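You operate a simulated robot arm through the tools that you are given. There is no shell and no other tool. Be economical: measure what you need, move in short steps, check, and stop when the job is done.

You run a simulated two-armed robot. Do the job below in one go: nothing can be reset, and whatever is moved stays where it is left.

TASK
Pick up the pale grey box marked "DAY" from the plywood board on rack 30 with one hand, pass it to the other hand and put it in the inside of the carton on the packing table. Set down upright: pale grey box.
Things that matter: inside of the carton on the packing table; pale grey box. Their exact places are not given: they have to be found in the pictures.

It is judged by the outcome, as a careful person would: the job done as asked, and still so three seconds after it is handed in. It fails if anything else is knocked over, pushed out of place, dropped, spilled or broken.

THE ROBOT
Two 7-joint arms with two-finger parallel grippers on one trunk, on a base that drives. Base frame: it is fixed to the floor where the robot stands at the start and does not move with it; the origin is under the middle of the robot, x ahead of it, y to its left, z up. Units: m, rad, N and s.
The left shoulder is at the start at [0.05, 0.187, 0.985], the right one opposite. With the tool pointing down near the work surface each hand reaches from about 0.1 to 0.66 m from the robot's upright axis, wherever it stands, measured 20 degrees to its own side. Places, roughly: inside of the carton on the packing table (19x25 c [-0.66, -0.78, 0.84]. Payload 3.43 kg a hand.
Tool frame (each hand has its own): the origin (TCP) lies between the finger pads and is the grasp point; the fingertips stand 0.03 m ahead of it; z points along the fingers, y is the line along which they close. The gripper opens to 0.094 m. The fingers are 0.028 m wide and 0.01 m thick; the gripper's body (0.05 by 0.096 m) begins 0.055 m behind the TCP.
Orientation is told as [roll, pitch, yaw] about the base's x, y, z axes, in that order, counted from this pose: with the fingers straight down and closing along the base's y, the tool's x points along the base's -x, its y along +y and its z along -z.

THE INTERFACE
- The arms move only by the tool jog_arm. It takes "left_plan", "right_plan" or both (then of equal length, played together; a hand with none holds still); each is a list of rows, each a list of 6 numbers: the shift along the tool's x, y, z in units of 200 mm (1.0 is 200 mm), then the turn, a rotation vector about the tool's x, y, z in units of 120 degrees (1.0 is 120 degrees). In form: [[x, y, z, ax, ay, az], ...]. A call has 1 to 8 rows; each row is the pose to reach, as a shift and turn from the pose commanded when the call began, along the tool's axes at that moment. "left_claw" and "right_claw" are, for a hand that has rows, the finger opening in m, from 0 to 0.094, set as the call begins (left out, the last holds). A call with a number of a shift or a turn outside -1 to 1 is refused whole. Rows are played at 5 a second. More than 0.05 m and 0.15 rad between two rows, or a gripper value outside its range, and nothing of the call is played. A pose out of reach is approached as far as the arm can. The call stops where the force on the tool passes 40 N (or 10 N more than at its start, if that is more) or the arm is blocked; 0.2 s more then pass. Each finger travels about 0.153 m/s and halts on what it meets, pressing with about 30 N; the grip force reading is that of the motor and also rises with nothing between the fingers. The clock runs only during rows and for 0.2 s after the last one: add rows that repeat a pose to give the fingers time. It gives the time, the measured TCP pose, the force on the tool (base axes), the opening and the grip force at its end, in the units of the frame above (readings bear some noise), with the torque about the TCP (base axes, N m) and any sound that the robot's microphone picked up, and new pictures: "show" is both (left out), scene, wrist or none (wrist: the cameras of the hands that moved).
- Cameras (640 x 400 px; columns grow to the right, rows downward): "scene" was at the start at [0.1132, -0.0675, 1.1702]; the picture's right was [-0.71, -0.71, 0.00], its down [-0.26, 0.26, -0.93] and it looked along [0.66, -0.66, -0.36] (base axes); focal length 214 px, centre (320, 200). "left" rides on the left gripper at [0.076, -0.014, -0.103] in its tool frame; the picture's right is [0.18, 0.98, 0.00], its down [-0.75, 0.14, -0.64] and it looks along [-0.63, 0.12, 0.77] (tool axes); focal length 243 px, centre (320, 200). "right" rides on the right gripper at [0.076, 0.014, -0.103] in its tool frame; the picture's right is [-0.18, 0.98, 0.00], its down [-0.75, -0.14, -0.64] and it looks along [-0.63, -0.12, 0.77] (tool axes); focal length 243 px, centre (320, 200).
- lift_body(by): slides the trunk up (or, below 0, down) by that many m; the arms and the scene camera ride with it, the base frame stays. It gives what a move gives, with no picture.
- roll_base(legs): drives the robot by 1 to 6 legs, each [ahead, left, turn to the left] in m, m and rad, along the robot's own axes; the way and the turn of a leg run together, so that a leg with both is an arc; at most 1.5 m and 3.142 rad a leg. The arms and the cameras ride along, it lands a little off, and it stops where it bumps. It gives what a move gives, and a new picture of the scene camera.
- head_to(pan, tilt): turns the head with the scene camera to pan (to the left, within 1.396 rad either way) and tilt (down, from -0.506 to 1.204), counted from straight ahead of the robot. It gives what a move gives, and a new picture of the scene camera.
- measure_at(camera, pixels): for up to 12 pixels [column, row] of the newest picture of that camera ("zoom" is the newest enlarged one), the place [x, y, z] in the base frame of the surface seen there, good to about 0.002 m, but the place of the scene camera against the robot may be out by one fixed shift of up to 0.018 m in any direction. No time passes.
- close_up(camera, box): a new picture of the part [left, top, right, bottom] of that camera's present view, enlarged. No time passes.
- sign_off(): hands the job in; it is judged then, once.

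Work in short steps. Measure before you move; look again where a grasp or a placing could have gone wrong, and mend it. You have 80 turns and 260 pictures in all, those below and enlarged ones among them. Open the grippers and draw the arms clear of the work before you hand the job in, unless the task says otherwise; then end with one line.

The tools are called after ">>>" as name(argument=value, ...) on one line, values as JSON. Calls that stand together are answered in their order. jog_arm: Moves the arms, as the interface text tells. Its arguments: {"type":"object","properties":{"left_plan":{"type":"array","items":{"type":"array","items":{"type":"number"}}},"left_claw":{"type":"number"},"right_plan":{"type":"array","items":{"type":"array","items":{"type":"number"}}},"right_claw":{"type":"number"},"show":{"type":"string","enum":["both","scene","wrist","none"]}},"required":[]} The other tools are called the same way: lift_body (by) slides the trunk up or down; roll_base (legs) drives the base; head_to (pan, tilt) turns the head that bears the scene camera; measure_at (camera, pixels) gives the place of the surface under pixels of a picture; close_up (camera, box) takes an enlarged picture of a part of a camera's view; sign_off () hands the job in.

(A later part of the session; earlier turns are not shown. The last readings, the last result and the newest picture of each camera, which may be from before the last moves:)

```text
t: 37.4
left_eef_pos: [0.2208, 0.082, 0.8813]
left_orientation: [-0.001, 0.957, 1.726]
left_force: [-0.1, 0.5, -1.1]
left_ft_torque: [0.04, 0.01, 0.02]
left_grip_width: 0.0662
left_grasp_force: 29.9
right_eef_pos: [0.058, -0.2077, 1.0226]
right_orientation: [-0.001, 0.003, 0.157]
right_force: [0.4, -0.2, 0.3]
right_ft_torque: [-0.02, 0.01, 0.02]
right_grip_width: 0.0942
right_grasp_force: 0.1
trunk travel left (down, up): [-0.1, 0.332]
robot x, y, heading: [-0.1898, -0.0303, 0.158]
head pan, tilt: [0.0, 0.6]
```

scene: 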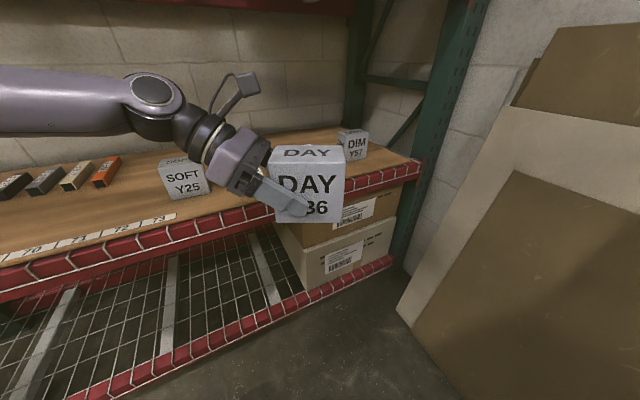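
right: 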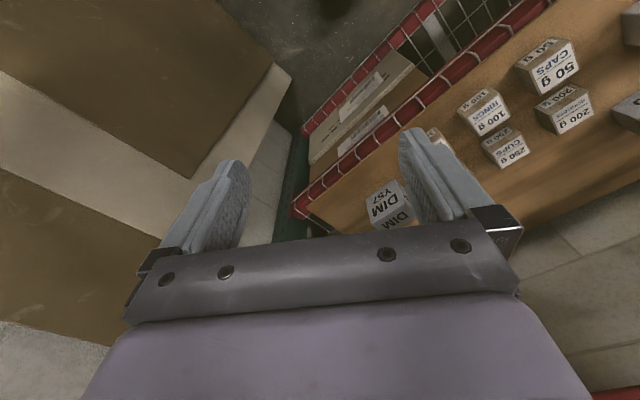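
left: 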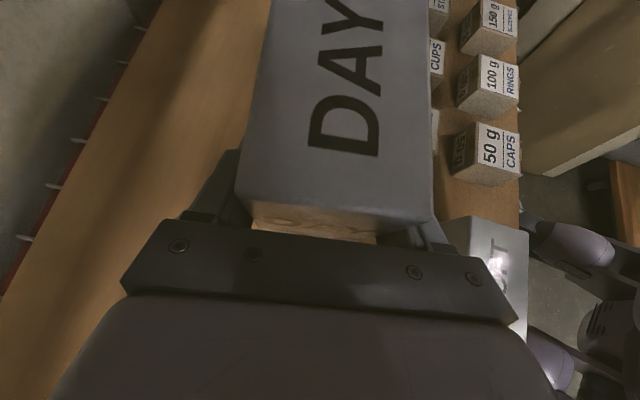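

Box is square ahead and steady. Now turn the right hand 90° left (its camera to the right, away from the left hand's camera) and bring it ahead.

>>> jog_arm(right_plan=[[-0.117, 0, 0, 0, 0, -0.0682], [-0.233, 0, 0, 0, 0, -0.1364], [-0.35, 0, 0, 0, 0, -0.2046], [-0.467, 0, 0, 0, 0, -0.2728], [-0.583, 0, 0, 0, 0, -0.341], [-0.7, 0, 0, 0, 0, -0.4092]], show="none")

>>> jog_arm(right_plan=[[0, 0, 0, 0, 0, -0.0682], [0, 0, 0, 0, 0, -0.1364], [0, 0, 0, 0, 0, -0.2046], [0, 0, 0, 0, 0, -0.2728], [0, 0, 0, 0, 0, -0.341], [0, 0, 0, 0, 0, -0.341]], show="both")

```text
t: 38.8
left_eef_pos: [0.2205, 0.0823, 0.8814]
left_orientation: [-0.003, 0.957, 1.728]
left_force: [-0.6, 0.0, -1.6]
left_ft_torque: [0.11, 0.04, -0.01]
left_grip_width: 0.0661
left_grasp_force: 30.2
right_eef_pos: [0.1943, -0.184, 1.0224]
right_orientation: [0.002, 0.002, 1.014]
right_force: [-0.9, 0.4, 0.0]
right_ft_torque: [0.01, 0.0, 0.01]
right_grip_width: 0.0941
right_grasp_force: 0.1
trunk travel left (down, up): [-0.1, 0.332]
robot x, y, heading: [-0.1916, -0.0301, 0.161]
head pan, tilt: [0.0, 0.6]
```

```text
t: 40.2
left_eef_pos: [0.2203, 0.081, 0.8804]
left_orientation: [-0.002, 0.957, 1.729]
left_force: [0.4, 0.7, -1.6]
left_ft_torque: [0.02, 0.02, 0.04]
left_grip_width: 0.0658
left_grasp_force: 30.0
right_eef_pos: [0.083, -0.1262, 0.9623]
right_orientation: [0.004, -0.001, 1.727]
right_force: [0.1, -0.3, -0.1]
right_ft_torque: [-0.01, 0.03, -0.01]
right_grip_width: 0.094
right_grasp_force: 0.1
right hand out of reach, approached as far as the arm can: row 1, 2, 3, 4, 5, 6
trunk travel left (down, up): [-0.1, 0.332]
robot x, y, heading: [-0.1923, -0.0316, 0.158]
head pan, tilt: [0.0, 0.6]
```

scene: 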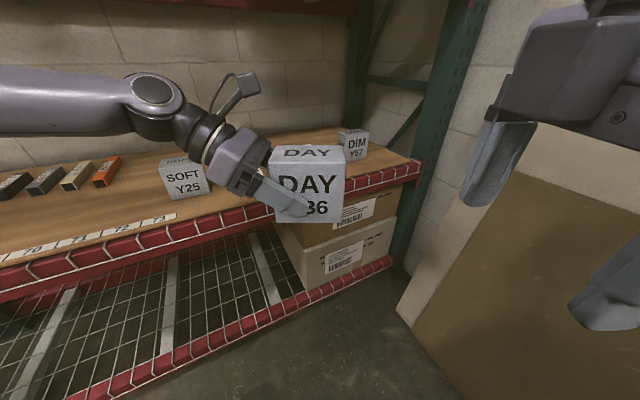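
right: 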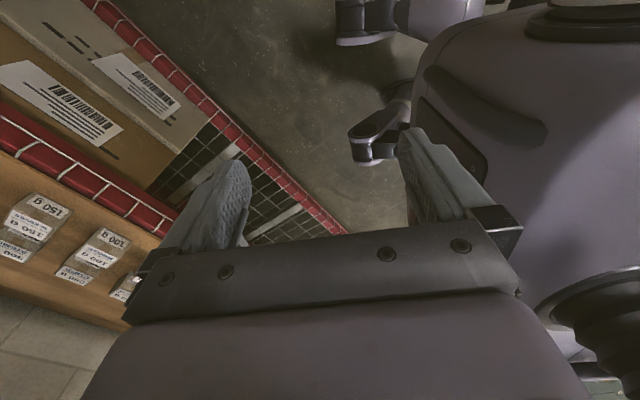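

The right hand can't reach with a full 90° turn. I'll share the rotation: turn the right hand back by 0.70 rad and yaw the box held by the left hand −0.70 rad.

>>> jog_arm(left_plan=[[0.0156, 0.027, 0.022, -0.0546, 0, 0.0386], [0.0312, 0.054, 0.044, -0.1092, 0, 0.0772], [0.0468, 0.081, 0.066, -0.1639, 0, 0.1157], [0.0624, 0.108, 0.088, -0.2185, 0, 0.1543], [0.078, 0.135, 0.11, -0.2731, 0, 0.1929], [0.078, 0.135, 0.11, -0.2731, 0, 0.1929]], right_plan=[[0, 0, 0, 0, 0, 0.067], [0, 0, 0, 0, 0, 0.134], [0, 0, 0, 0, 0, 0.201], [0, 0, 0, 0, 0, 0.268], [0, 0, 0, 0, 0, 0.3343], [0, 0, 0, 0, 0, 0.3343]], show="scene")

```text
t: 41.6
left_eef_pos: [0.1637, 0.0827, 0.8797]
left_orientation: [-0.003, 0.955, 1.022]
left_force: [-0.8, 0.1, -1.3]
left_ft_torque: [0.06, -0.03, 0.0]
left_grip_width: 0.0664
left_grasp_force: 30.0
left hand out of reach, approached as far as the arm can: row 3, 4, 5, 6
right_eef_pos: [0.0862, -0.1269, 0.963]
right_orientation: [0.003, 0.005, 1.024]
right_force: [0.6, -0.2, 0.4]
right_ft_torque: [-0.05, -0.03, -0.03]
right_grip_width: 0.0942
right_grasp_force: 0.0
trunk travel left (down, up): [-0.1, 0.332]
robot x, y, heading: [-0.1916, -0.0274, 0.157]
head pan, tilt: [0.0, 0.6]
```

scene: 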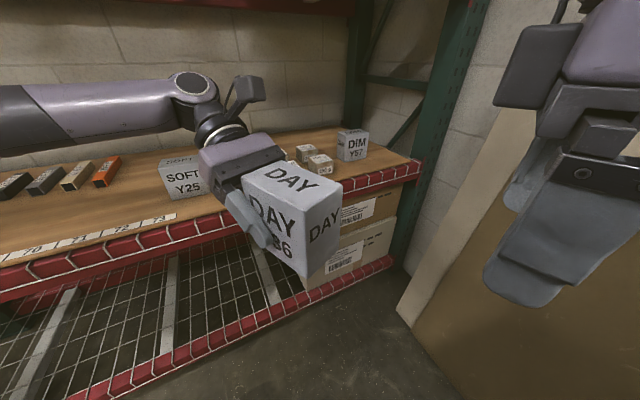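

The left reached yaw 1.022, matching the right's 1.024. Raise the right hand and bring it above the box's free half.

>>> jog_arm(right_plan=[[0, 0, -0.2, 0, 0, 0], [-0.1, 0.02, -0.35, 0, 0, 0], [-0.33, 0.07, -0.35, 0, 0, 0], [-0.56, 0.12, -0.35, 0, 0, 0], [-0.7, 0.16, -0.35, 0, 0, 0]])

```text
t: 42.8
left_eef_pos: [0.1637, 0.0818, 0.8808]
left_orientation: [-0.003, 0.955, 1.026]
left_force: [0.0, -0.9, -1.2]
left_ft_torque: [0.06, -0.01, 0.0]
left_grip_width: 0.066
left_grasp_force: 29.8
right_eef_pos: [0.1328, 0.0095, 1.0328]
right_orientation: [0.004, 0.004, 1.028]
right_force: [0.1, -0.1, 0.1]
right_ft_torque: [-0.02, 0.01, 0.02]
right_grip_width: 0.0938
right_grasp_force: 0.0
trunk travel left (down, up): [-0.1, 0.332]
robot x, y, heading: [-0.1902, -0.0278, 0.157]
head pan, tilt: [0.0, 0.6]
```

scene: 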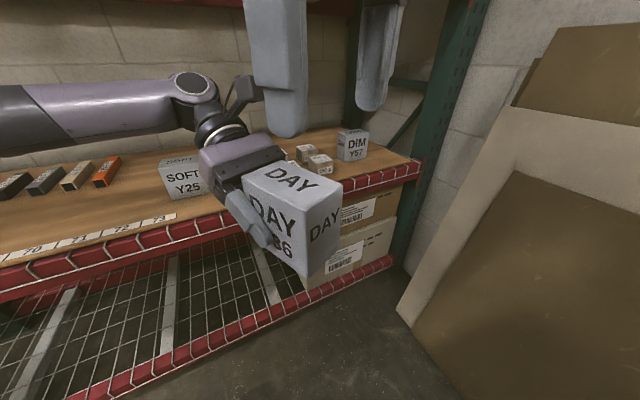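
right: 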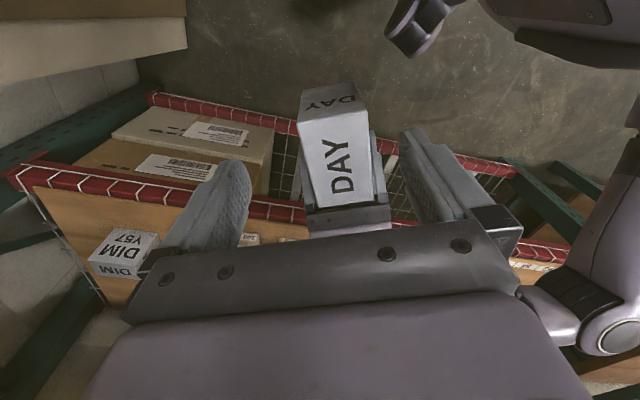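

Right camera sees the box top between its fingers. Measure the top face there.

>>> measure_at(camera="right", pixels=[[301, 123], [364, 112], [312, 198], [372, 190], [340, 155], [345, 205], [310, 180]])

>>> close_up(camera="right", box=[240, 70, 440, 250])

```text
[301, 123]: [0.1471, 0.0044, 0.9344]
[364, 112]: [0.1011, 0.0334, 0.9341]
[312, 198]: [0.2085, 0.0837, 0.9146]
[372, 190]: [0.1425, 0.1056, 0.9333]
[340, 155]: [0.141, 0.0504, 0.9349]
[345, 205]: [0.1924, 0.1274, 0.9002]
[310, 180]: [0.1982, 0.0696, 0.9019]
```

```text
2.22 times, centred on (340, 160) of right
```

zoom: 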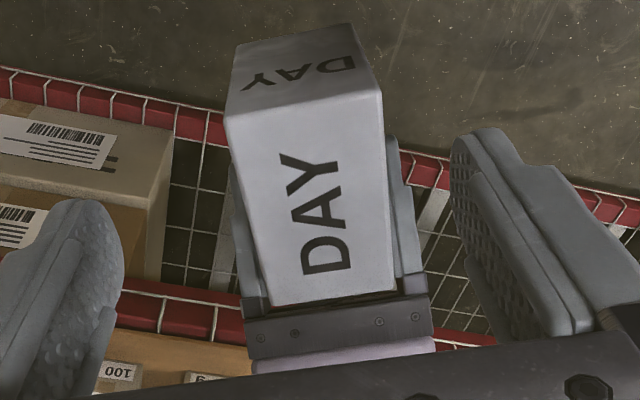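

Box top centre about (0.148, 0.059), top z 0.934, agreeing with my estimate. Move over the free half and descend to z≈0.919.

>>> jog_arm(right_plan=[[-0.21, 0.063, 0, 0, 0, 0], [-0.21, 0.063, 0.15, 0, 0, 0], [-0.21, 0.063, 0.3, 0, 0, 0], [-0.21, 0.063, 0.45, 0, 0, 0], [-0.21, 0.063, 0.57, 0, 0, 0], [-0.21, 0.063, 0.57, 0, 0, 0]])

```text
t: 44.2
left_eef_pos: [0.1633, 0.0827, 0.8802]
left_orientation: [-0.004, 0.955, 1.025]
left_force: [-0.8, -0.2, -1.8]
left_ft_torque: [0.03, 0.0, 0.01]
left_grip_width: 0.066
left_grasp_force: 29.9
right_eef_pos: [0.1423, 0.0526, 0.9183]
right_orientation: [0.003, 0.001, 1.026]
right_force: [0.9, -0.8, -0.2]
right_ft_torque: [0.02, 0.01, -0.03]
right_grip_width: 0.0943
right_grasp_force: 0.1
trunk travel left (down, up): [-0.1, 0.332]
robot x, y, heading: [-0.1903, -0.0316, 0.155]
head pan, tilt: [0.0, 0.6]
```

scene: 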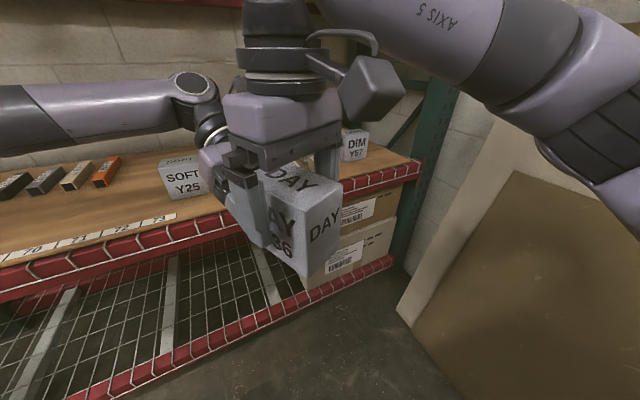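
right: 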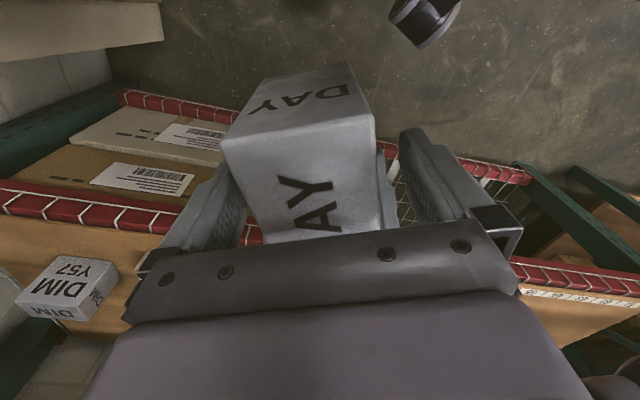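

No contact forces and the fingers straddle the box. Close the right hand on it.

>>> jog_arm(right_plan=[[0, 0, 0, 0, 0, 0], [0, 0, 0, 0, 0, 0], [0, 0, 0, 0, 0, 0]], right_claw=0.03, show="wrist")

```text
t: 45.0
left_eef_pos: [0.1629, 0.0829, 0.8804]
left_orientation: [-0.002, 0.954, 1.024]
left_force: [-13.8, 13.8, 0.9]
left_ft_torque: [-0.45, -0.31, -0.51]
left_grip_width: 0.0659
left_grasp_force: 29.7
right_eef_pos: [0.1439, 0.053, 0.917]
right_orientation: [0.0, 0.002, 1.025]
right_force: [14.6, -13.1, -2.2]
right_ft_torque: [-0.16, -0.14, -0.18]
right_grip_width: 0.0663
right_grasp_force: 30.3
trunk travel left (down, up): [-0.1, 0.332]
robot x, y, heading: [-0.1928, -0.027, 0.166]
head pan, tilt: [0.0, 0.6]
```

right: 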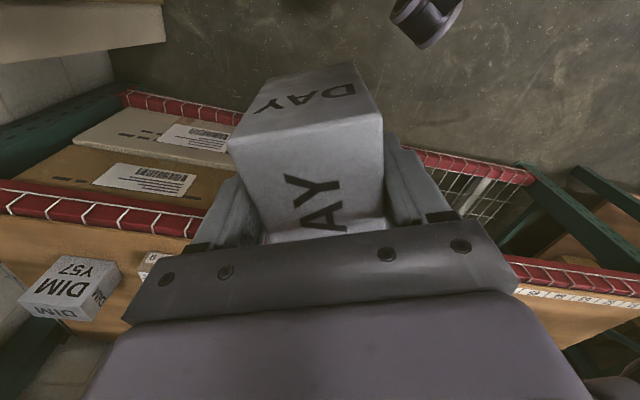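

Both hands grip (0.066). Open the left hand and hold.

>>> jog_arm(left_plan=[[0, 0, 0, 0, 0, 0], [0, 0, 0, 0, 0, 0]], left_claw=0.094, show="both")

```text
t: 45.6
left_eef_pos: [0.1635, 0.0817, 0.8801]
left_orientation: [-0.004, 0.954, 1.026]
left_force: [-0.3, -0.4, -0.5]
left_ft_torque: [0.0, -0.02, 0.02]
left_grip_width: 0.0941
left_grasp_force: 0.1
right_eef_pos: [0.1427, 0.0539, 0.9181]
right_orientation: [0.005, 0.001, 1.028]
right_force: [0.1, -0.3, 0.1]
right_ft_torque: [0.0, 0.03, 0.03]
right_grip_width: 0.0662
right_grasp_force: 29.9
trunk travel left (down, up): [-0.1, 0.332]
robot x, y, heading: [-0.1926, -0.0265, 0.161]
head pan, tilt: [0.0, 0.6]
```

scene: 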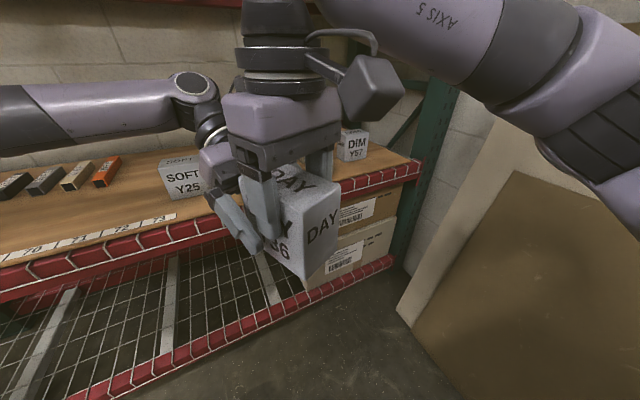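
left: 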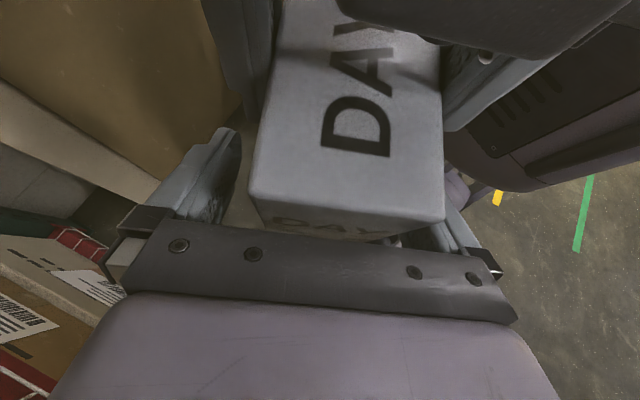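

Right holds the box alone. Withdraw the left hand along its tool axis.

>>> jog_arm(left_plan=[[0, 0, -0.2, 0, 0, 0], [0, 0, -0.4, 0, 0, 0], [0, 0, -0.6, 0, 0, 0]], show="both")

```text
t: 46.4
left_eef_pos: [0.2078, 0.1706, 0.9495]
left_orientation: [-0.005, 0.955, 1.026]
left_force: [0.2, 1.0, 0.6]
left_ft_torque: [-0.01, -0.01, 0.01]
left_grip_width: 0.094
left_grasp_force: 0.0
left hand out of reach, approached as far as the arm can: row 3
right_eef_pos: [0.1424, 0.0529, 0.9165]
right_orientation: [0.004, 0.005, 1.027]
right_force: [0.4, -0.2, 0.3]
right_ft_torque: [0.0, -0.01, -0.02]
right_grip_width: 0.0661
right_grasp_force: 30.5
trunk travel left (down, up): [-0.1, 0.332]
robot x, y, heading: [-0.1925, -0.0292, 0.163]
head pan, tilt: [0.0, 0.6]
```

scene: 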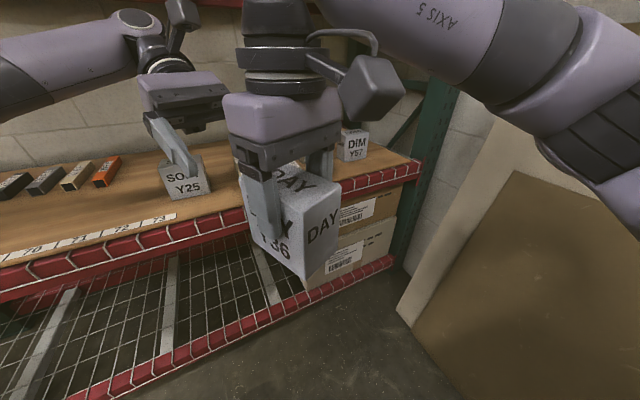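
left: 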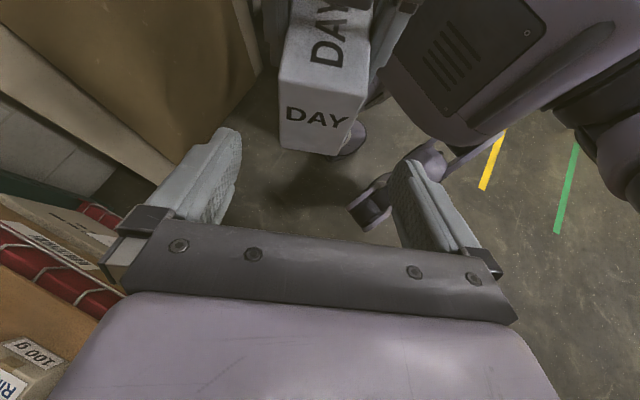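

Left is clear. Fold the left hand back toward its side, then raise the trunk so that the box clears the table.

>>> jog_arm(left_plan=[[-0.004, 0.177, -0.006, 0.0546, 0, -0.0386], [-0.008, 0.354, -0.011, 0.1092, 0, -0.0772], [-0.012, 0.53, -0.017, 0.1639, 0, -0.1157], [-0.016, 0.707, -0.022, 0.2185, 0, -0.1543], [-0.02, 0.884, -0.028, 0.2731, 0, -0.1929]], show="none")

>>> lift_body(by=0.2)

>>> head_to(pan=-1.39, tilt=0.45)

```text
t: 47.6
left_eef_pos: [0.061, 0.2653, 0.9463]
left_orientation: [-0.001, 0.959, 1.732]
left_force: [-0.4, -0.1, -0.3]
left_ft_torque: [-0.03, 0.02, 0.04]
left_grip_width: 0.0941
left_grasp_force: 0.1
right_eef_pos: [0.1434, 0.0529, 0.916]
right_orientation: [0.005, 0.002, 1.027]
right_force: [0.1, 0.1, 0.8]
right_ft_torque: [-0.02, -0.02, 0.01]
right_grip_width: 0.0658
right_grasp_force: 29.2
trunk travel left (down, up): [-0.1, 0.332]
robot x, y, heading: [-0.1944, -0.0266, 0.154]
head pan, tilt: [0.0, 0.6]
```

```text
t: 49.8
left_eef_pos: [0.0609, 0.2647, 1.1465]
left_orientation: [-0.002, 0.955, 1.729]
left_force: [-1.3, -0.8, -0.6]
left_ft_torque: [0.01, 0.0, -0.01]
left_grip_width: 0.0943
left_grasp_force: 0.1
right_eef_pos: [0.1436, 0.053, 1.1178]
right_orientation: [0.004, 0.003, 1.026]
right_force: [-0.6, 0.7, -1.3]
right_ft_torque: [-0.02, -0.03, -0.02]
right_grip_width: 0.0658
right_grasp_force: 29.8
trunk travel left (down, up): [-0.3, 0.132]
robot x, y, heading: [-0.1908, -0.0275, 0.161]
head pan, tilt: [0.0, 0.6]
```

```text
t: 51.3
left_eef_pos: [0.0612, 0.265, 1.1475]
left_orientation: [-0.002, 0.957, 1.727]
left_force: [0.5, -0.5, -0.6]
left_ft_torque: [-0.01, -0.04, -0.01]
left_grip_width: 0.0942
left_grasp_force: 0.1
right_eef_pos: [0.1423, 0.0531, 1.1174]
right_orientation: [0.003, 0.003, 1.028]
right_force: [0.4, 0.3, -1.5]
right_ft_torque: [-0.05, 0.0, -0.01]
right_grip_width: 0.0657
right_grasp_force: 29.4
trunk travel left (down, up): [-0.3, 0.132]
robot x, y, heading: [-0.1942, -0.0264, 0.157]
head pan, tilt: [-1.389, 0.45]
```

scene: 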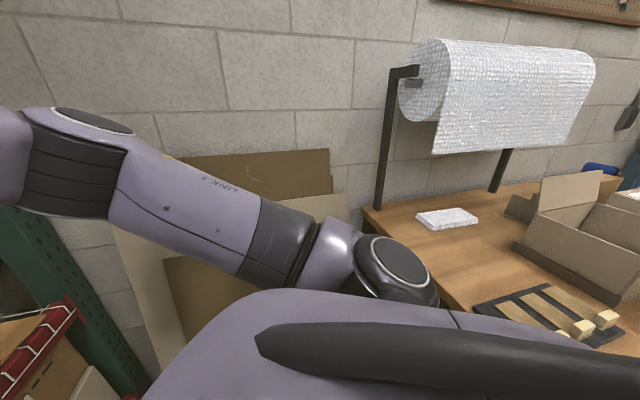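

Look at the carton closely and measure it.

>>> close_up(camera="scene", box=[440, 140, 640, 360])

>>> measure_at(camera="scene", pixels=[[525, 235], [600, 285], [535, 205], [615, 262], [570, 190], [600, 172], [545, 180], [625, 205], [580, 330], [480, 300], [460, 300], [400, 240]])

```text
1.82 times, centred on (540, 250) of scene
```

zoom: 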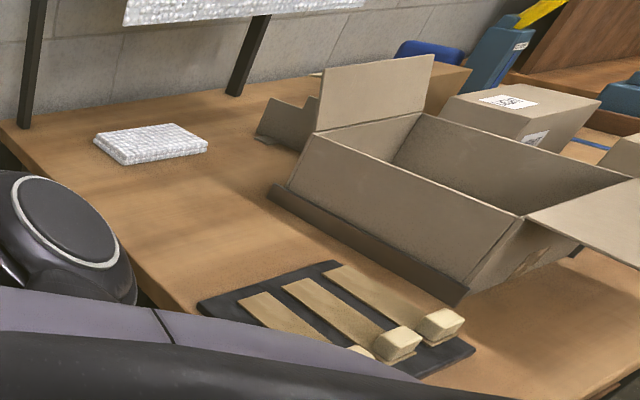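

```text
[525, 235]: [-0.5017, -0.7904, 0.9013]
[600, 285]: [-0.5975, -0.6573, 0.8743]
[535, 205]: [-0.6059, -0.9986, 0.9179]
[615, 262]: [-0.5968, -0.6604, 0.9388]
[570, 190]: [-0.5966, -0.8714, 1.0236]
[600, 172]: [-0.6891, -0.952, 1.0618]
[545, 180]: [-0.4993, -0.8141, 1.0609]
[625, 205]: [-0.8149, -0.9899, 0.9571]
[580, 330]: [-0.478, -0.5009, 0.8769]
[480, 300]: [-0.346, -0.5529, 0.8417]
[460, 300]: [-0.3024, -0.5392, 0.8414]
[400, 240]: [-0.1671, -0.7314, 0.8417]
```

Check the free space toward the corner (cardboard sheets, wall) before driving there.

>>> head_to(pan=-0.9, tilt=0.75)

>>> measure_at(camera="scene", pixels=[[200, 200], [300, 250], [350, 300], [250, 320], [150, 300], [300, 120], [200, 120], [380, 200], [100, 330], [420, 150]])

```text
t: 52.3
left_eef_pos: [0.0602, 0.2645, 1.1475]
left_orientation: [-0.002, 0.956, 1.727]
left_force: [0.6, -0.5, 0.4]
left_ft_torque: [-0.01, -0.02, 0.03]
left_grip_width: 0.094
left_grasp_force: 0.1
right_eef_pos: [0.1441, 0.0526, 1.1182]
right_orientation: [0.003, 0.003, 1.028]
right_force: [0.6, 0.0, -1.6]
right_ft_torque: [-0.04, 0.0, 0.02]
right_grip_width: 0.0659
right_grasp_force: 29.9
trunk travel left (down, up): [-0.3, 0.132]
robot x, y, heading: [-0.19, -0.0278, 0.16]
head pan, tilt: [-0.901, 0.75]
```

scene: 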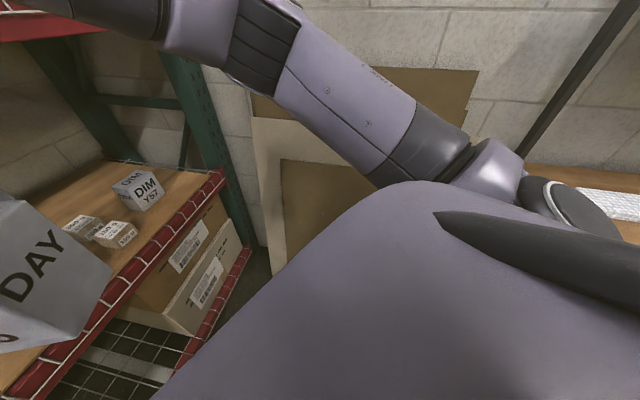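

```text
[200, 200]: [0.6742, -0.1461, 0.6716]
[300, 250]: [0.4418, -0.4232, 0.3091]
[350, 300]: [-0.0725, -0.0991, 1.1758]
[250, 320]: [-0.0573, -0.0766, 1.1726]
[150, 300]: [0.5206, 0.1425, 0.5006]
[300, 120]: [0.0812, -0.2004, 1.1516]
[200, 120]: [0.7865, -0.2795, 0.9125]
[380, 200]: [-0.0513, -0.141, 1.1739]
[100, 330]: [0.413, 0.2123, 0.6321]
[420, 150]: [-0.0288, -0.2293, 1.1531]
```

The leaning sheets limit how far I can go into the corner, so I'll face the table obliquely with the right shoulder forward. First rotate right 1.74 rad in place.

>>> roll_base(legs=[[0, 0, -1.74]])

>>> head_to(pan=-0.6, tilt=0.6)

```text
t: 56.9
left_eef_pos: [0.0537, -0.328, 1.1479]
left_orientation: [-0.003, 0.957, -0.015]
left_force: [0.4, -1.0, 0.6]
left_ft_torque: [0.0, 0.01, -0.03]
left_grip_width: 0.0938
left_grasp_force: 0.1
right_eef_pos: [-0.1689, -0.3727, 1.1174]
right_orientation: [0.004, 0.003, -0.716]
right_force: [-0.7, -0.1, -2.0]
right_ft_torque: [0.03, 0.01, -0.01]
right_grip_width: 0.0658
right_grasp_force: 29.7
trunk travel left (down, up): [-0.3, 0.132]
robot x, y, heading: [-0.1899, -0.0263, -1.579]
head pan, tilt: [-0.901, 0.75]
```

scene: 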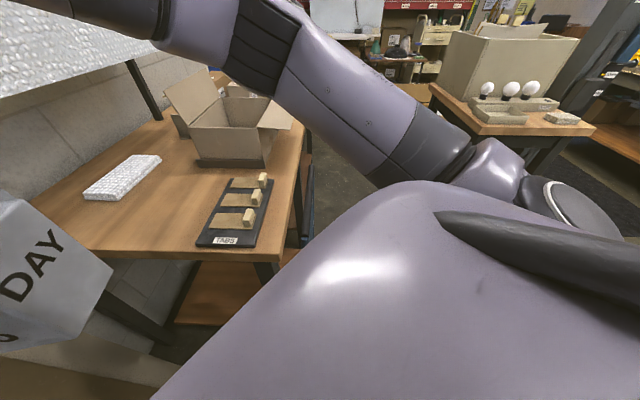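

```text
t: 57.7
left_eef_pos: [0.0545, -0.3278, 1.1474]
left_orientation: [-0.004, 0.957, -0.016]
left_force: [0.1, -0.1, -1.0]
left_ft_torque: [-0.01, -0.02, 0.02]
left_grip_width: 0.0938
left_grasp_force: 0.0
right_eef_pos: [-0.1689, -0.3722, 1.1173]
right_orientation: [0.003, 0.003, -0.716]
right_force: [0.4, -1.1, -1.5]
right_ft_torque: [0.0, 0.04, 0.01]
right_grip_width: 0.066
right_grasp_force: 29.5
trunk travel left (down, up): [-0.3, 0.132]
robot x, y, heading: [-0.1916, -0.0286, -1.581]
head pan, tilt: [-0.6, 0.6]
```

scene: 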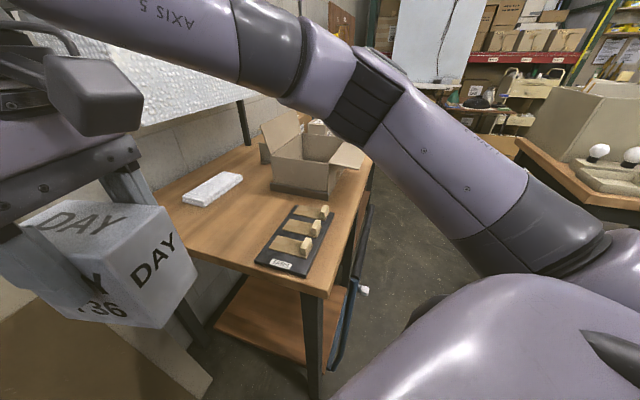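

Now it's clear: the table also has a free long side (right of the picture), and the carton is close to that side. Measure it.

>>> measure_at(camera="scene", pixels=[[320, 290], [345, 230], [362, 185], [240, 262], [272, 185], [327, 192], [336, 165], [300, 158], [275, 160], [420, 290], [400, 180], [385, 350]])

>>> close_up(camera="scene", box=[230, 90, 400, 220])

```text
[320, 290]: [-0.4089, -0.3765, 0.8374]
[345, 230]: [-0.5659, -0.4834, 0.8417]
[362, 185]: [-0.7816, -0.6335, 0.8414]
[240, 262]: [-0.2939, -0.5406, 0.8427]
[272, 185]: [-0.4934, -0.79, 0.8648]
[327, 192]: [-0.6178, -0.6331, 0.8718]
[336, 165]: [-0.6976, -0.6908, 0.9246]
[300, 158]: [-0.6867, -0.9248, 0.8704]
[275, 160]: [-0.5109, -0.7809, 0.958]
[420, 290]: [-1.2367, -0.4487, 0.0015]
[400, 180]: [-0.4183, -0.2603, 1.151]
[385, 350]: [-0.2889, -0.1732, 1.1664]
```

```text
3.08 times, centred on (315, 155) of scene
```

zoom: 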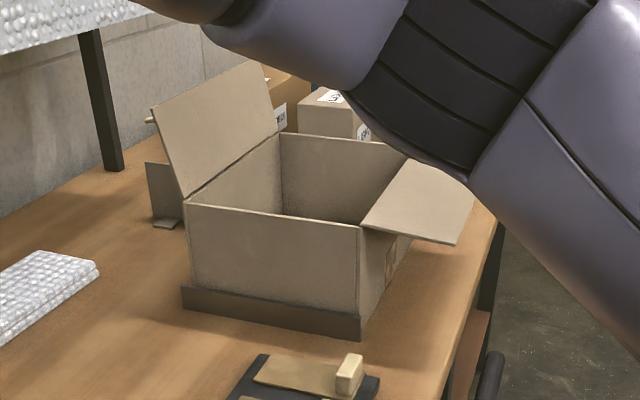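

The carton centre ≈(-0.666,-0.779), only 0.19 m from that free side. Check for obstacles in that aisle: the dark-blue thing by the table and the second table.

>>> head_to(pan=-1.2, tilt=0.6)

>>> close_up(camera="scene", box=[0, 0, 640, 400])

```text
t: 58.7
left_eef_pos: [0.0545, -0.3281, 1.1469]
left_orientation: [-0.002, 0.956, -0.016]
left_force: [-0.1, 0.0, 0.1]
left_ft_torque: [-0.01, 0.03, -0.01]
left_grip_width: 0.094
left_grasp_force: 0.0
right_eef_pos: [-0.1694, -0.3707, 1.1172]
right_orientation: [0.003, 0.003, -0.716]
right_force: [0.3, 0.4, -2.3]
right_ft_torque: [0.02, 0.02, 0.0]
right_grip_width: 0.0661
right_grasp_force: 30.0
trunk travel left (down, up): [-0.3, 0.132]
robot x, y, heading: [-0.188, -0.0266, -1.584]
head pan, tilt: [-1.201, 0.6]
```

scene: 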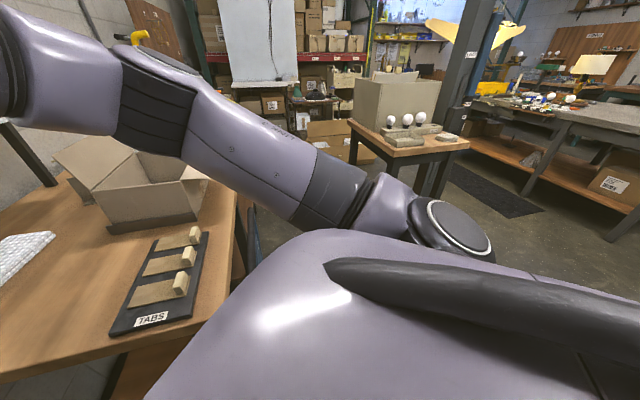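

```text
1.00 times, centred on (320, 200) of scene (not enlarged: the box is as wide or as high as the picture)
```

zoom: 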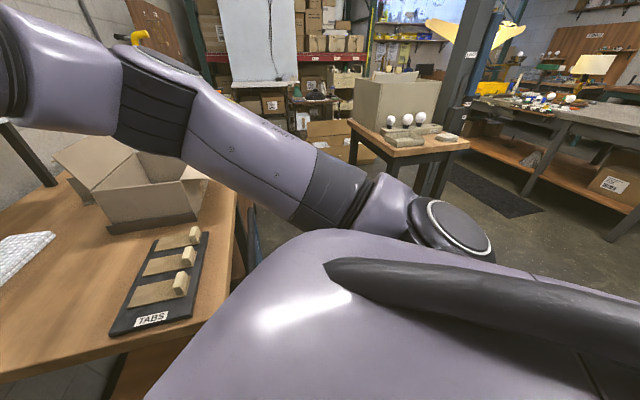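

>>> measure_at(camera="scene", pixels=[[350, 122], [390, 152], [467, 145], [250, 240], [385, 195], [435, 200], [480, 210], [528, 215], [500, 280], [560, 130], [575, 180], [240, 210]])

```text
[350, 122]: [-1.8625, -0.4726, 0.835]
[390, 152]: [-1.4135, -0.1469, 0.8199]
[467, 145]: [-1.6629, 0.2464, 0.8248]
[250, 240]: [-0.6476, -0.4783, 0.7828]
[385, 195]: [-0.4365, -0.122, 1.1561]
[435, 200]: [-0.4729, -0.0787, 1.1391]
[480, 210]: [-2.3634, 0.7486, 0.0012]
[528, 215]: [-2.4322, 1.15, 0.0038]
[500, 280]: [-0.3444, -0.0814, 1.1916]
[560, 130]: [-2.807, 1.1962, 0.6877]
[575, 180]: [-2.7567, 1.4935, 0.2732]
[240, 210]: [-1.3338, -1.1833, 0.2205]
```

The second table is far enough (its near corner (-1.41,-0.15)). I drive away from the table edge, along its free side, then turn to face the carton.

>>> roll_base(legs=[[-0.19, -0.135, 0], [0.39, -0.56, 0], [0, 0, 0.65]])

>>> head_to(pan=-0.2, tilt=0.75)

```text
t: 67.3
left_eef_pos: [-0.512, -0.3064, 1.1479]
left_orientation: [-0.006, 0.957, 0.632]
left_force: [-0.4, -0.8, -0.2]
left_ft_torque: [-0.03, 0.01, 0.02]
left_grip_width: 0.094
left_grasp_force: 0.0
right_eef_pos: [-0.6635, -0.4773, 1.1178]
right_orientation: [0.004, 0.004, -0.068]
right_force: [-0.1, -0.4, -0.9]
right_ft_torque: [-0.01, 0.0, -0.02]
right_grip_width: 0.066
right_grasp_force: 29.4
trunk travel left (down, up): [-0.3, 0.132]
robot x, y, heading: [-0.8861, -0.2176, -0.935]
head pan, tilt: [-1.201, 0.6]
```

scene: 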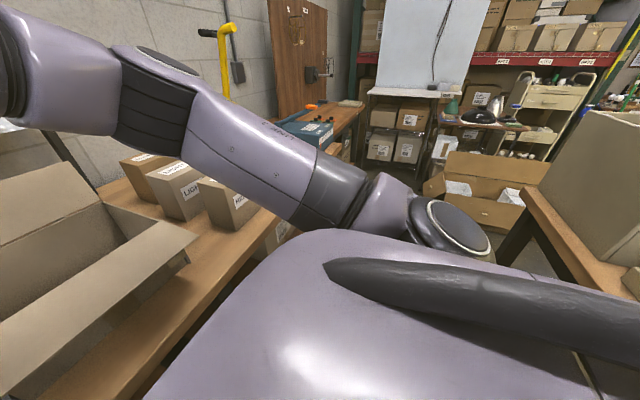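

```text
t: 68.5
left_eef_pos: [-0.5128, -0.3068, 1.1477]
left_orientation: [-0.003, 0.957, 0.633]
left_force: [-0.4, -0.7, 0.5]
left_ft_torque: [-0.03, -0.01, 0.0]
left_grip_width: 0.0937
left_grasp_force: 0.0
right_eef_pos: [-0.6649, -0.4771, 1.1174]
right_orientation: [0.004, 0.003, -0.067]
right_force: [-0.2, 0.4, -1.2]
right_ft_torque: [0.01, 0.03, -0.01]
right_grip_width: 0.0662
right_grasp_force: 29.7
trunk travel left (down, up): [-0.3, 0.132]
robot x, y, heading: [-0.8906, -0.2187, -0.931]
head pan, tilt: [-0.201, 0.75]
```

scene: 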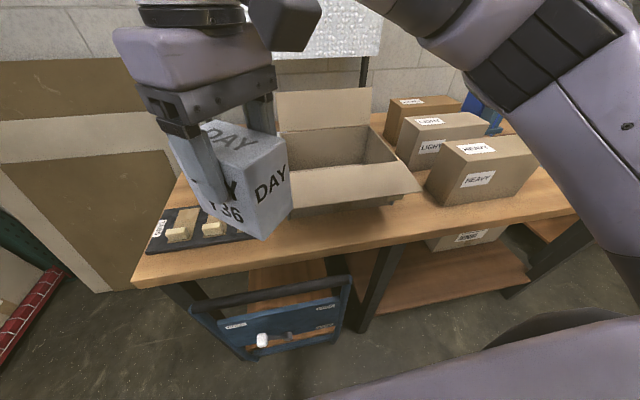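

Clear view of the carton now. Measure its rim, interior floor, flaps and the blue rack standing at the table side.

>>> measure_at(camera="scene", pixels=[[300, 155], [330, 172], [380, 165], [320, 140], [345, 145], [292, 182], [400, 163], [415, 190], [368, 126], [325, 95], [345, 285], [270, 325]])

>>> close_up(camera="scene", box=[240, 70, 460, 230])

```text
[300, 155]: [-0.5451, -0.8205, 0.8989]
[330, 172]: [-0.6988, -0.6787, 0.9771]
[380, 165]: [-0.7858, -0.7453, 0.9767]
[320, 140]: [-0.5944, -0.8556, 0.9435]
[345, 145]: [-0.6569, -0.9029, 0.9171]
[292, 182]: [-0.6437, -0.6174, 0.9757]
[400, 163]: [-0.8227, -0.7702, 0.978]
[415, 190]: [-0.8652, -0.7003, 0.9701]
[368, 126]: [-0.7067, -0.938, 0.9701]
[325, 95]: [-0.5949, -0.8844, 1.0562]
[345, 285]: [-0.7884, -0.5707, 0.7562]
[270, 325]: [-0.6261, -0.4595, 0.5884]
```

```text
2.50 times, centred on (350, 150) of scene
```

zoom: 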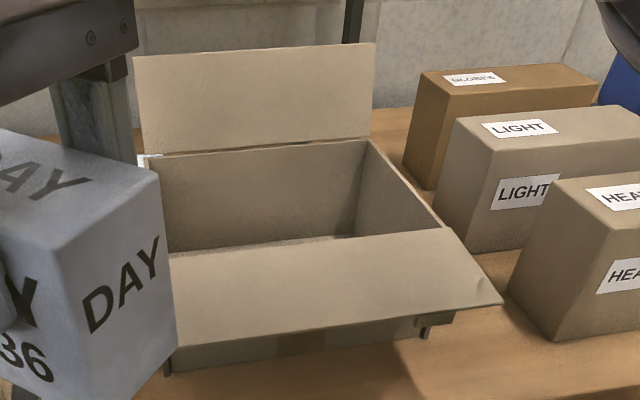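

Carton interior spans roughly e 0.87–1.12, s −0.37…−0.18, rim z 0.975, rear flap up to 1.06. Check the paper roll stand behind before moving over.

>>> measure_at(camera="scene", pixels=[[364, 75], [330, 20], [330, 52], [372, 30], [290, 30], [320, 98], [372, 92], [470, 150]])

>>> jog_arm(right_plan=[[-0.0115, -0.19, 0, 0, 0, 0.0537], [-0.023, -0.38, 0, 0, 0, 0.1074], [-0.0345, -0.57, 0, 0, 0, 0.1611], [-0.046, -0.759, 0, 0, 0, 0.2149], [-0.046, -0.759, 0, 0, 0, 0.2149]])

```text
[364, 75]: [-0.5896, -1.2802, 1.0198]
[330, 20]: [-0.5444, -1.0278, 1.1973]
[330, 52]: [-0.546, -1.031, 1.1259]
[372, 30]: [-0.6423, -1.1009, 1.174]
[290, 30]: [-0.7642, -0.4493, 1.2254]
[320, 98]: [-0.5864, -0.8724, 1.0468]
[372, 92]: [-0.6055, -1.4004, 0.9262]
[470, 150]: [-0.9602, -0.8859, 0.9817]
```

```text
t: 69.8
left_eef_pos: [-0.5123, -0.3068, 1.1493]
left_orientation: [-0.003, 0.956, 0.631]
left_force: [0.7, -0.5, -0.4]
left_ft_torque: [0.02, 0.02, 0.0]
left_grip_width: 0.0938
left_grasp_force: 0.1
right_eef_pos: [-0.665, -0.6295, 1.1166]
right_orientation: [0.003, 0.003, -0.52]
right_force: [0.6, 0.2, -1.0]
right_ft_torque: [0.02, 0.01, -0.03]
right_grip_width: 0.066
right_grasp_force: 29.9
trunk travel left (down, up): [-0.3, 0.132]
robot x, y, heading: [-0.8907, -0.2227, -0.937]
head pan, tilt: [-0.201, 0.75]
```

scene: 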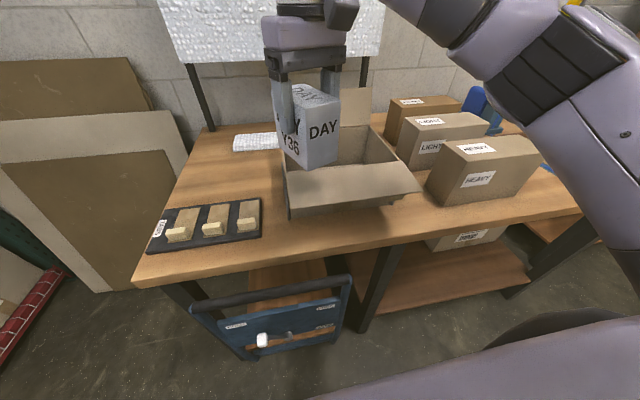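
right: 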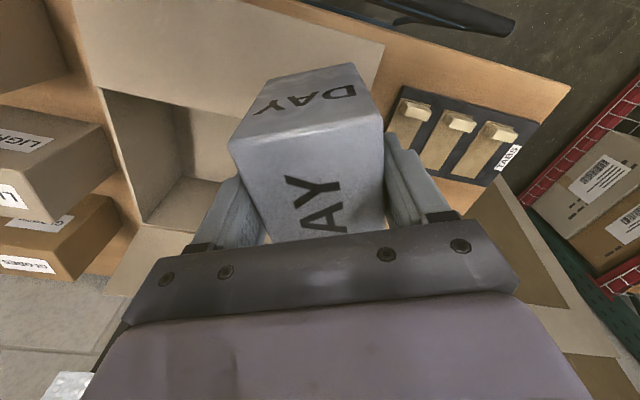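

All clear. Second half of the move.

>>> jog_arm(right_plan=[[-0.093, -0.166, 0, 0, 0, 0.0537], [-0.186, -0.332, 0, 0, 0, 0.1074], [-0.278, -0.497, 0, 0, 0, 0.1611], [-0.371, -0.663, 0, 0, 0, 0.2135], [-0.371, -0.663, 0, 0, 0, 0.2135]])

```text
t: 71.0
left_eef_pos: [-0.513, -0.3067, 1.1484]
left_orientation: [-0.001, 0.956, 0.633]
left_force: [-0.6, 0.9, 0.1]
left_ft_torque: [0.0, -0.03, 0.0]
left_grip_width: 0.0942
left_grasp_force: 0.0
right_eef_pos: [-0.669, -0.78, 1.1151]
right_orientation: [0.0, 0.002, -0.962]
right_force: [0.3, -0.1, -2.3]
right_ft_torque: [0.03, 0.01, -0.01]
right_grip_width: 0.066
right_grasp_force: 30.0
right hand out of reach, approached as far as the arm can: row 4
trunk travel left (down, up): [-0.3, 0.132]
robot x, y, heading: [-0.8877, -0.214, -0.936]
head pan, tilt: [-0.201, 0.75]
```

scene: 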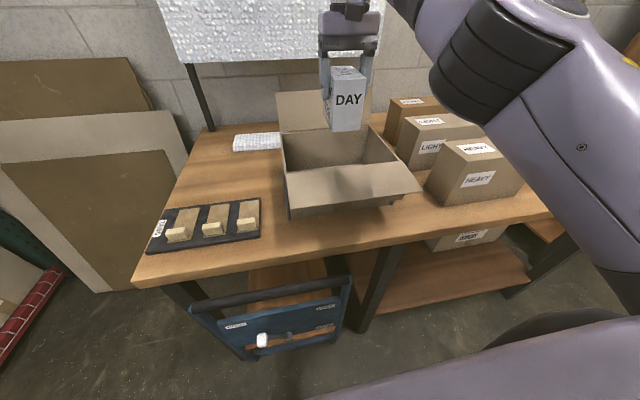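
right: 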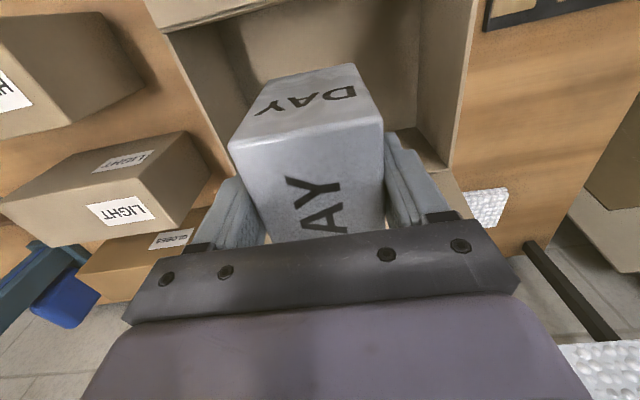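

Box is above the carton. Verify the alignment with the right camera (side rims near (450,165) and (205,140), hinge near (250,15)) and the arm's height over the HEAVY box.

>>> measure_at(camera="right", pixels=[[452, 165], [465, 60], [205, 130], [180, 60], [200, 24], [260, 10], [240, 145], [420, 140], [400, 70], [305, 70], [310, 140]])

>>> measure_at(camera="scene", pixels=[[440, 75], [460, 115], [520, 150], [560, 200], [600, 250], [470, 190], [490, 145], [520, 140], [350, 75], [348, 128]])

```text
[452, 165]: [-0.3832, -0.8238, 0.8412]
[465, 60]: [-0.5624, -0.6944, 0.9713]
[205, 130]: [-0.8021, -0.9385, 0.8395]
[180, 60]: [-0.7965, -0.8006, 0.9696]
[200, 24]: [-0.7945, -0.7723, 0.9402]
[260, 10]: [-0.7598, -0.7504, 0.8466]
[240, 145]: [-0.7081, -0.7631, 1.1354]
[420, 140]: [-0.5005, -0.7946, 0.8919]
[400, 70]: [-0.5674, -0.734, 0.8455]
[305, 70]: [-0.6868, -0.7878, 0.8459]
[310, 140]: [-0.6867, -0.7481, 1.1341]
```

```text
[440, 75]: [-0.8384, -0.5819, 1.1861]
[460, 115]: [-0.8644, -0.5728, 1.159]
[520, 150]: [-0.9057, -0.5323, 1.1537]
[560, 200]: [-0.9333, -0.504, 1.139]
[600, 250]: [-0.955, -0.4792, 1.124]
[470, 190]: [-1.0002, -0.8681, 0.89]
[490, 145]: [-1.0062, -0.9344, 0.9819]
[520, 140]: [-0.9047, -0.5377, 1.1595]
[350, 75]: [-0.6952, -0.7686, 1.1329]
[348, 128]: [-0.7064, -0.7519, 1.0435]
```

Alignment is good: box centre e≈0.99, s≈−0.27, carton floor 0.846. Before lowering with the trunk I check the elbow's underside against the near flap (edge near s −0.085, z 0.97).

>>> close_up(camera="scene", box=[300, 0, 620, 220])

>>> measure_at(camera="scene", pixels=[[432, 85], [438, 96], [450, 108], [462, 122], [480, 140], [420, 55], [450, 40], [400, 20], [500, 165], [540, 215], [418, 192], [350, 205]])

```text
1.82 times, centred on (460, 110) of scene
```

zoom: 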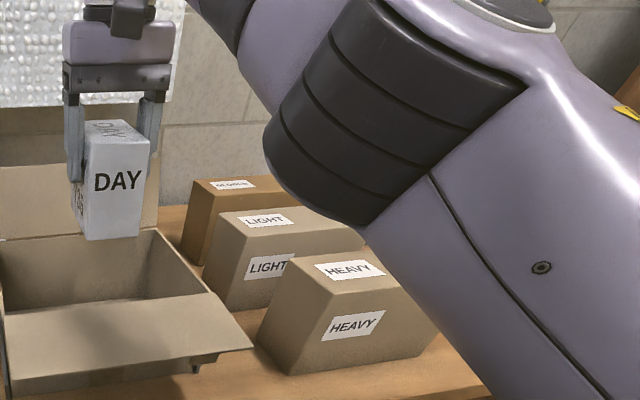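

```text
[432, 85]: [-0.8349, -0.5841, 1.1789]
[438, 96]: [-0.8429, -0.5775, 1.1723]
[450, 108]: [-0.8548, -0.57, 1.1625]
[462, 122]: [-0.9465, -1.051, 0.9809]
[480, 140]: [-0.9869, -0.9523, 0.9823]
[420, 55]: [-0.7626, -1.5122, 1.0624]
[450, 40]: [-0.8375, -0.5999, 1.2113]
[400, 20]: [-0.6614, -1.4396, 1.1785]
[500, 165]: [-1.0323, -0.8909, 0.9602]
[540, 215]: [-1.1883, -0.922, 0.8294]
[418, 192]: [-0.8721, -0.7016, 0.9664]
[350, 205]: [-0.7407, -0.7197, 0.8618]
```

Clearance looks like ~3 cm; I lower the trunk in stages and check.

>>> lift_body(by=-0.1)

>>> head_to(pan=-0.35, tilt=0.85)

>>> close_up(camera="right", box=[0, 0, 640, 400])

```text
t: 72.3
left_eef_pos: [-0.5139, -0.3068, 1.0474]
left_orientation: [-0.004, 0.957, 0.633]
left_force: [-0.5, -0.1, 0.5]
left_ft_torque: [0.02, -0.04, -0.01]
left_grip_width: 0.0939
left_grasp_force: 0.0
right_eef_pos: [-0.6685, -0.7803, 1.0169]
right_orientation: [-0.001, 0.005, -0.964]
right_force: [-0.3, -0.1, -2.3]
right_ft_torque: [0.0, 0.02, 0.02]
right_grip_width: 0.0661
right_grasp_force: 30.1
trunk travel left (down, up): [-0.2, 0.232]
robot x, y, heading: [-0.889, -0.2147, -0.934]
head pan, tilt: [-0.201, 0.75]
```

```text
t: 73.0
left_eef_pos: [-0.512, -0.3072, 1.0468]
left_orientation: [-0.002, 0.957, 0.633]
left_force: [0.1, -0.8, -0.2]
left_ft_torque: [-0.01, 0.02, 0.0]
left_grip_width: 0.094
left_grasp_force: 0.0
right_eef_pos: [-0.6678, -0.7794, 1.0155]
right_orientation: [-0.001, 0.002, -0.965]
right_force: [-0.2, -0.3, -1.4]
right_ft_torque: [0.01, 0.03, -0.03]
right_grip_width: 0.0661
right_grasp_force: 29.8
trunk travel left (down, up): [-0.2, 0.232]
robot x, y, heading: [-0.8865, -0.2164, -0.939]
head pan, tilt: [-0.351, 0.85]
```

scene: 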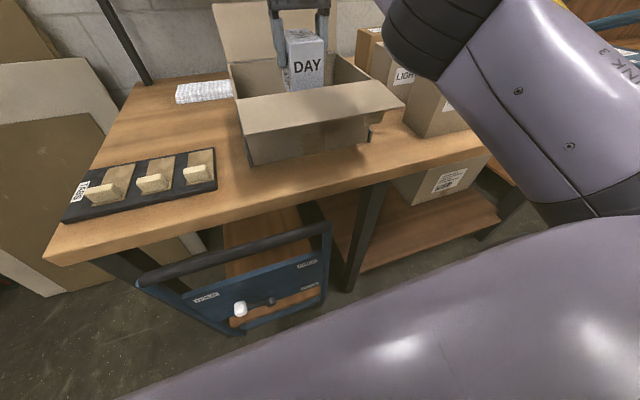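

```text
1.00 times, centred on (320, 200) of right (not enlarged: the box is as wide or as high as the picture)
```

zoom: 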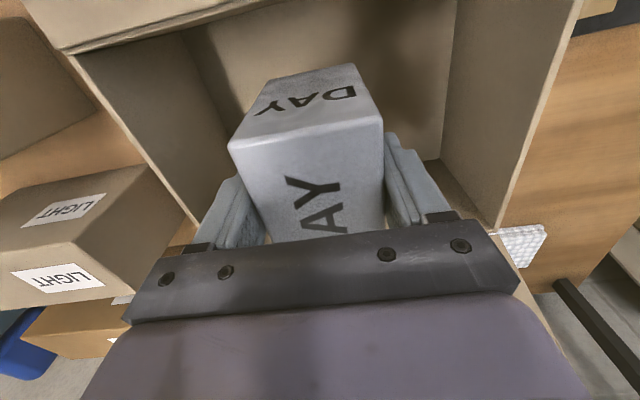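

The box is inside the walls with clearance all around. Lower another 0.065 m and check.

>>> lift_body(by=-0.065)

>>> head_to(pan=-0.35, tilt=0.75)

>>> close_up(camera="right", box=[0, 0, 640, 400])

```text
t: 74.0
left_eef_pos: [-0.514, -0.3065, 0.9823]
left_orientation: [-0.002, 0.956, 0.631]
left_force: [0.0, 0.3, 0.2]
left_ft_torque: [0.03, 0.01, 0.0]
left_grip_width: 0.094
left_grasp_force: 0.0
right_eef_pos: [-0.6677, -0.7791, 0.9508]
right_orientation: [0.0, 0.004, -0.966]
right_force: [0.8, -0.2, -0.5]
right_ft_torque: [0.0, 0.0, -0.01]
right_grip_width: 0.0661
right_grasp_force: 30.0
trunk travel left (down, up): [-0.135, 0.297]
robot x, y, heading: [-0.8845, -0.2159, -0.936]
head pan, tilt: [-0.351, 0.85]
```

```text
t: 74.7
left_eef_pos: [-0.5124, -0.3078, 0.9825]
left_orientation: [-0.001, 0.957, 0.632]
left_force: [-0.3, -0.4, 0.5]
left_ft_torque: [0.0, -0.04, -0.03]
left_grip_width: 0.0942
left_grasp_force: 0.0
right_eef_pos: [-0.6674, -0.7795, 0.9512]
right_orientation: [0.0, 0.004, -0.965]
right_force: [-0.2, -0.2, -1.7]
right_ft_torque: [0.04, -0.01, -0.01]
right_grip_width: 0.0658
right_grasp_force: 30.1
trunk travel left (down, up): [-0.135, 0.297]
robot x, y, heading: [-0.8861, -0.2163, -0.936]
head pan, tilt: [-0.351, 0.75]
```

scene: 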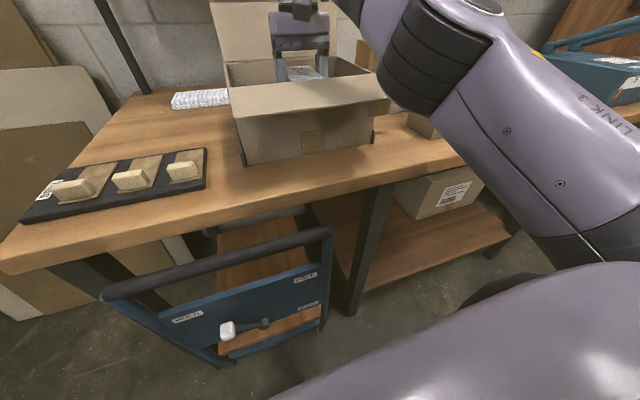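

```text
1.00 times, centred on (320, 200) of right (not enlarged: the box is as wide or as high as the picture)
```

zoom: 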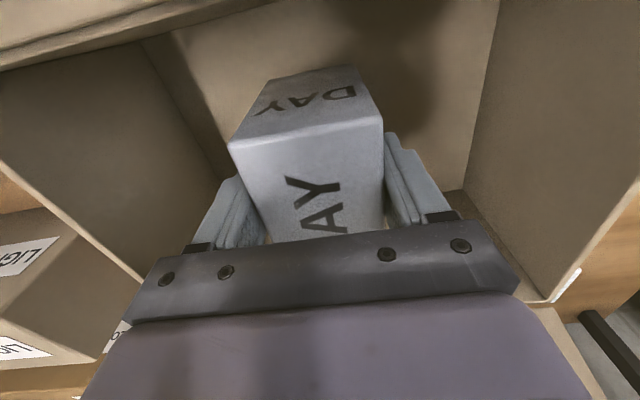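

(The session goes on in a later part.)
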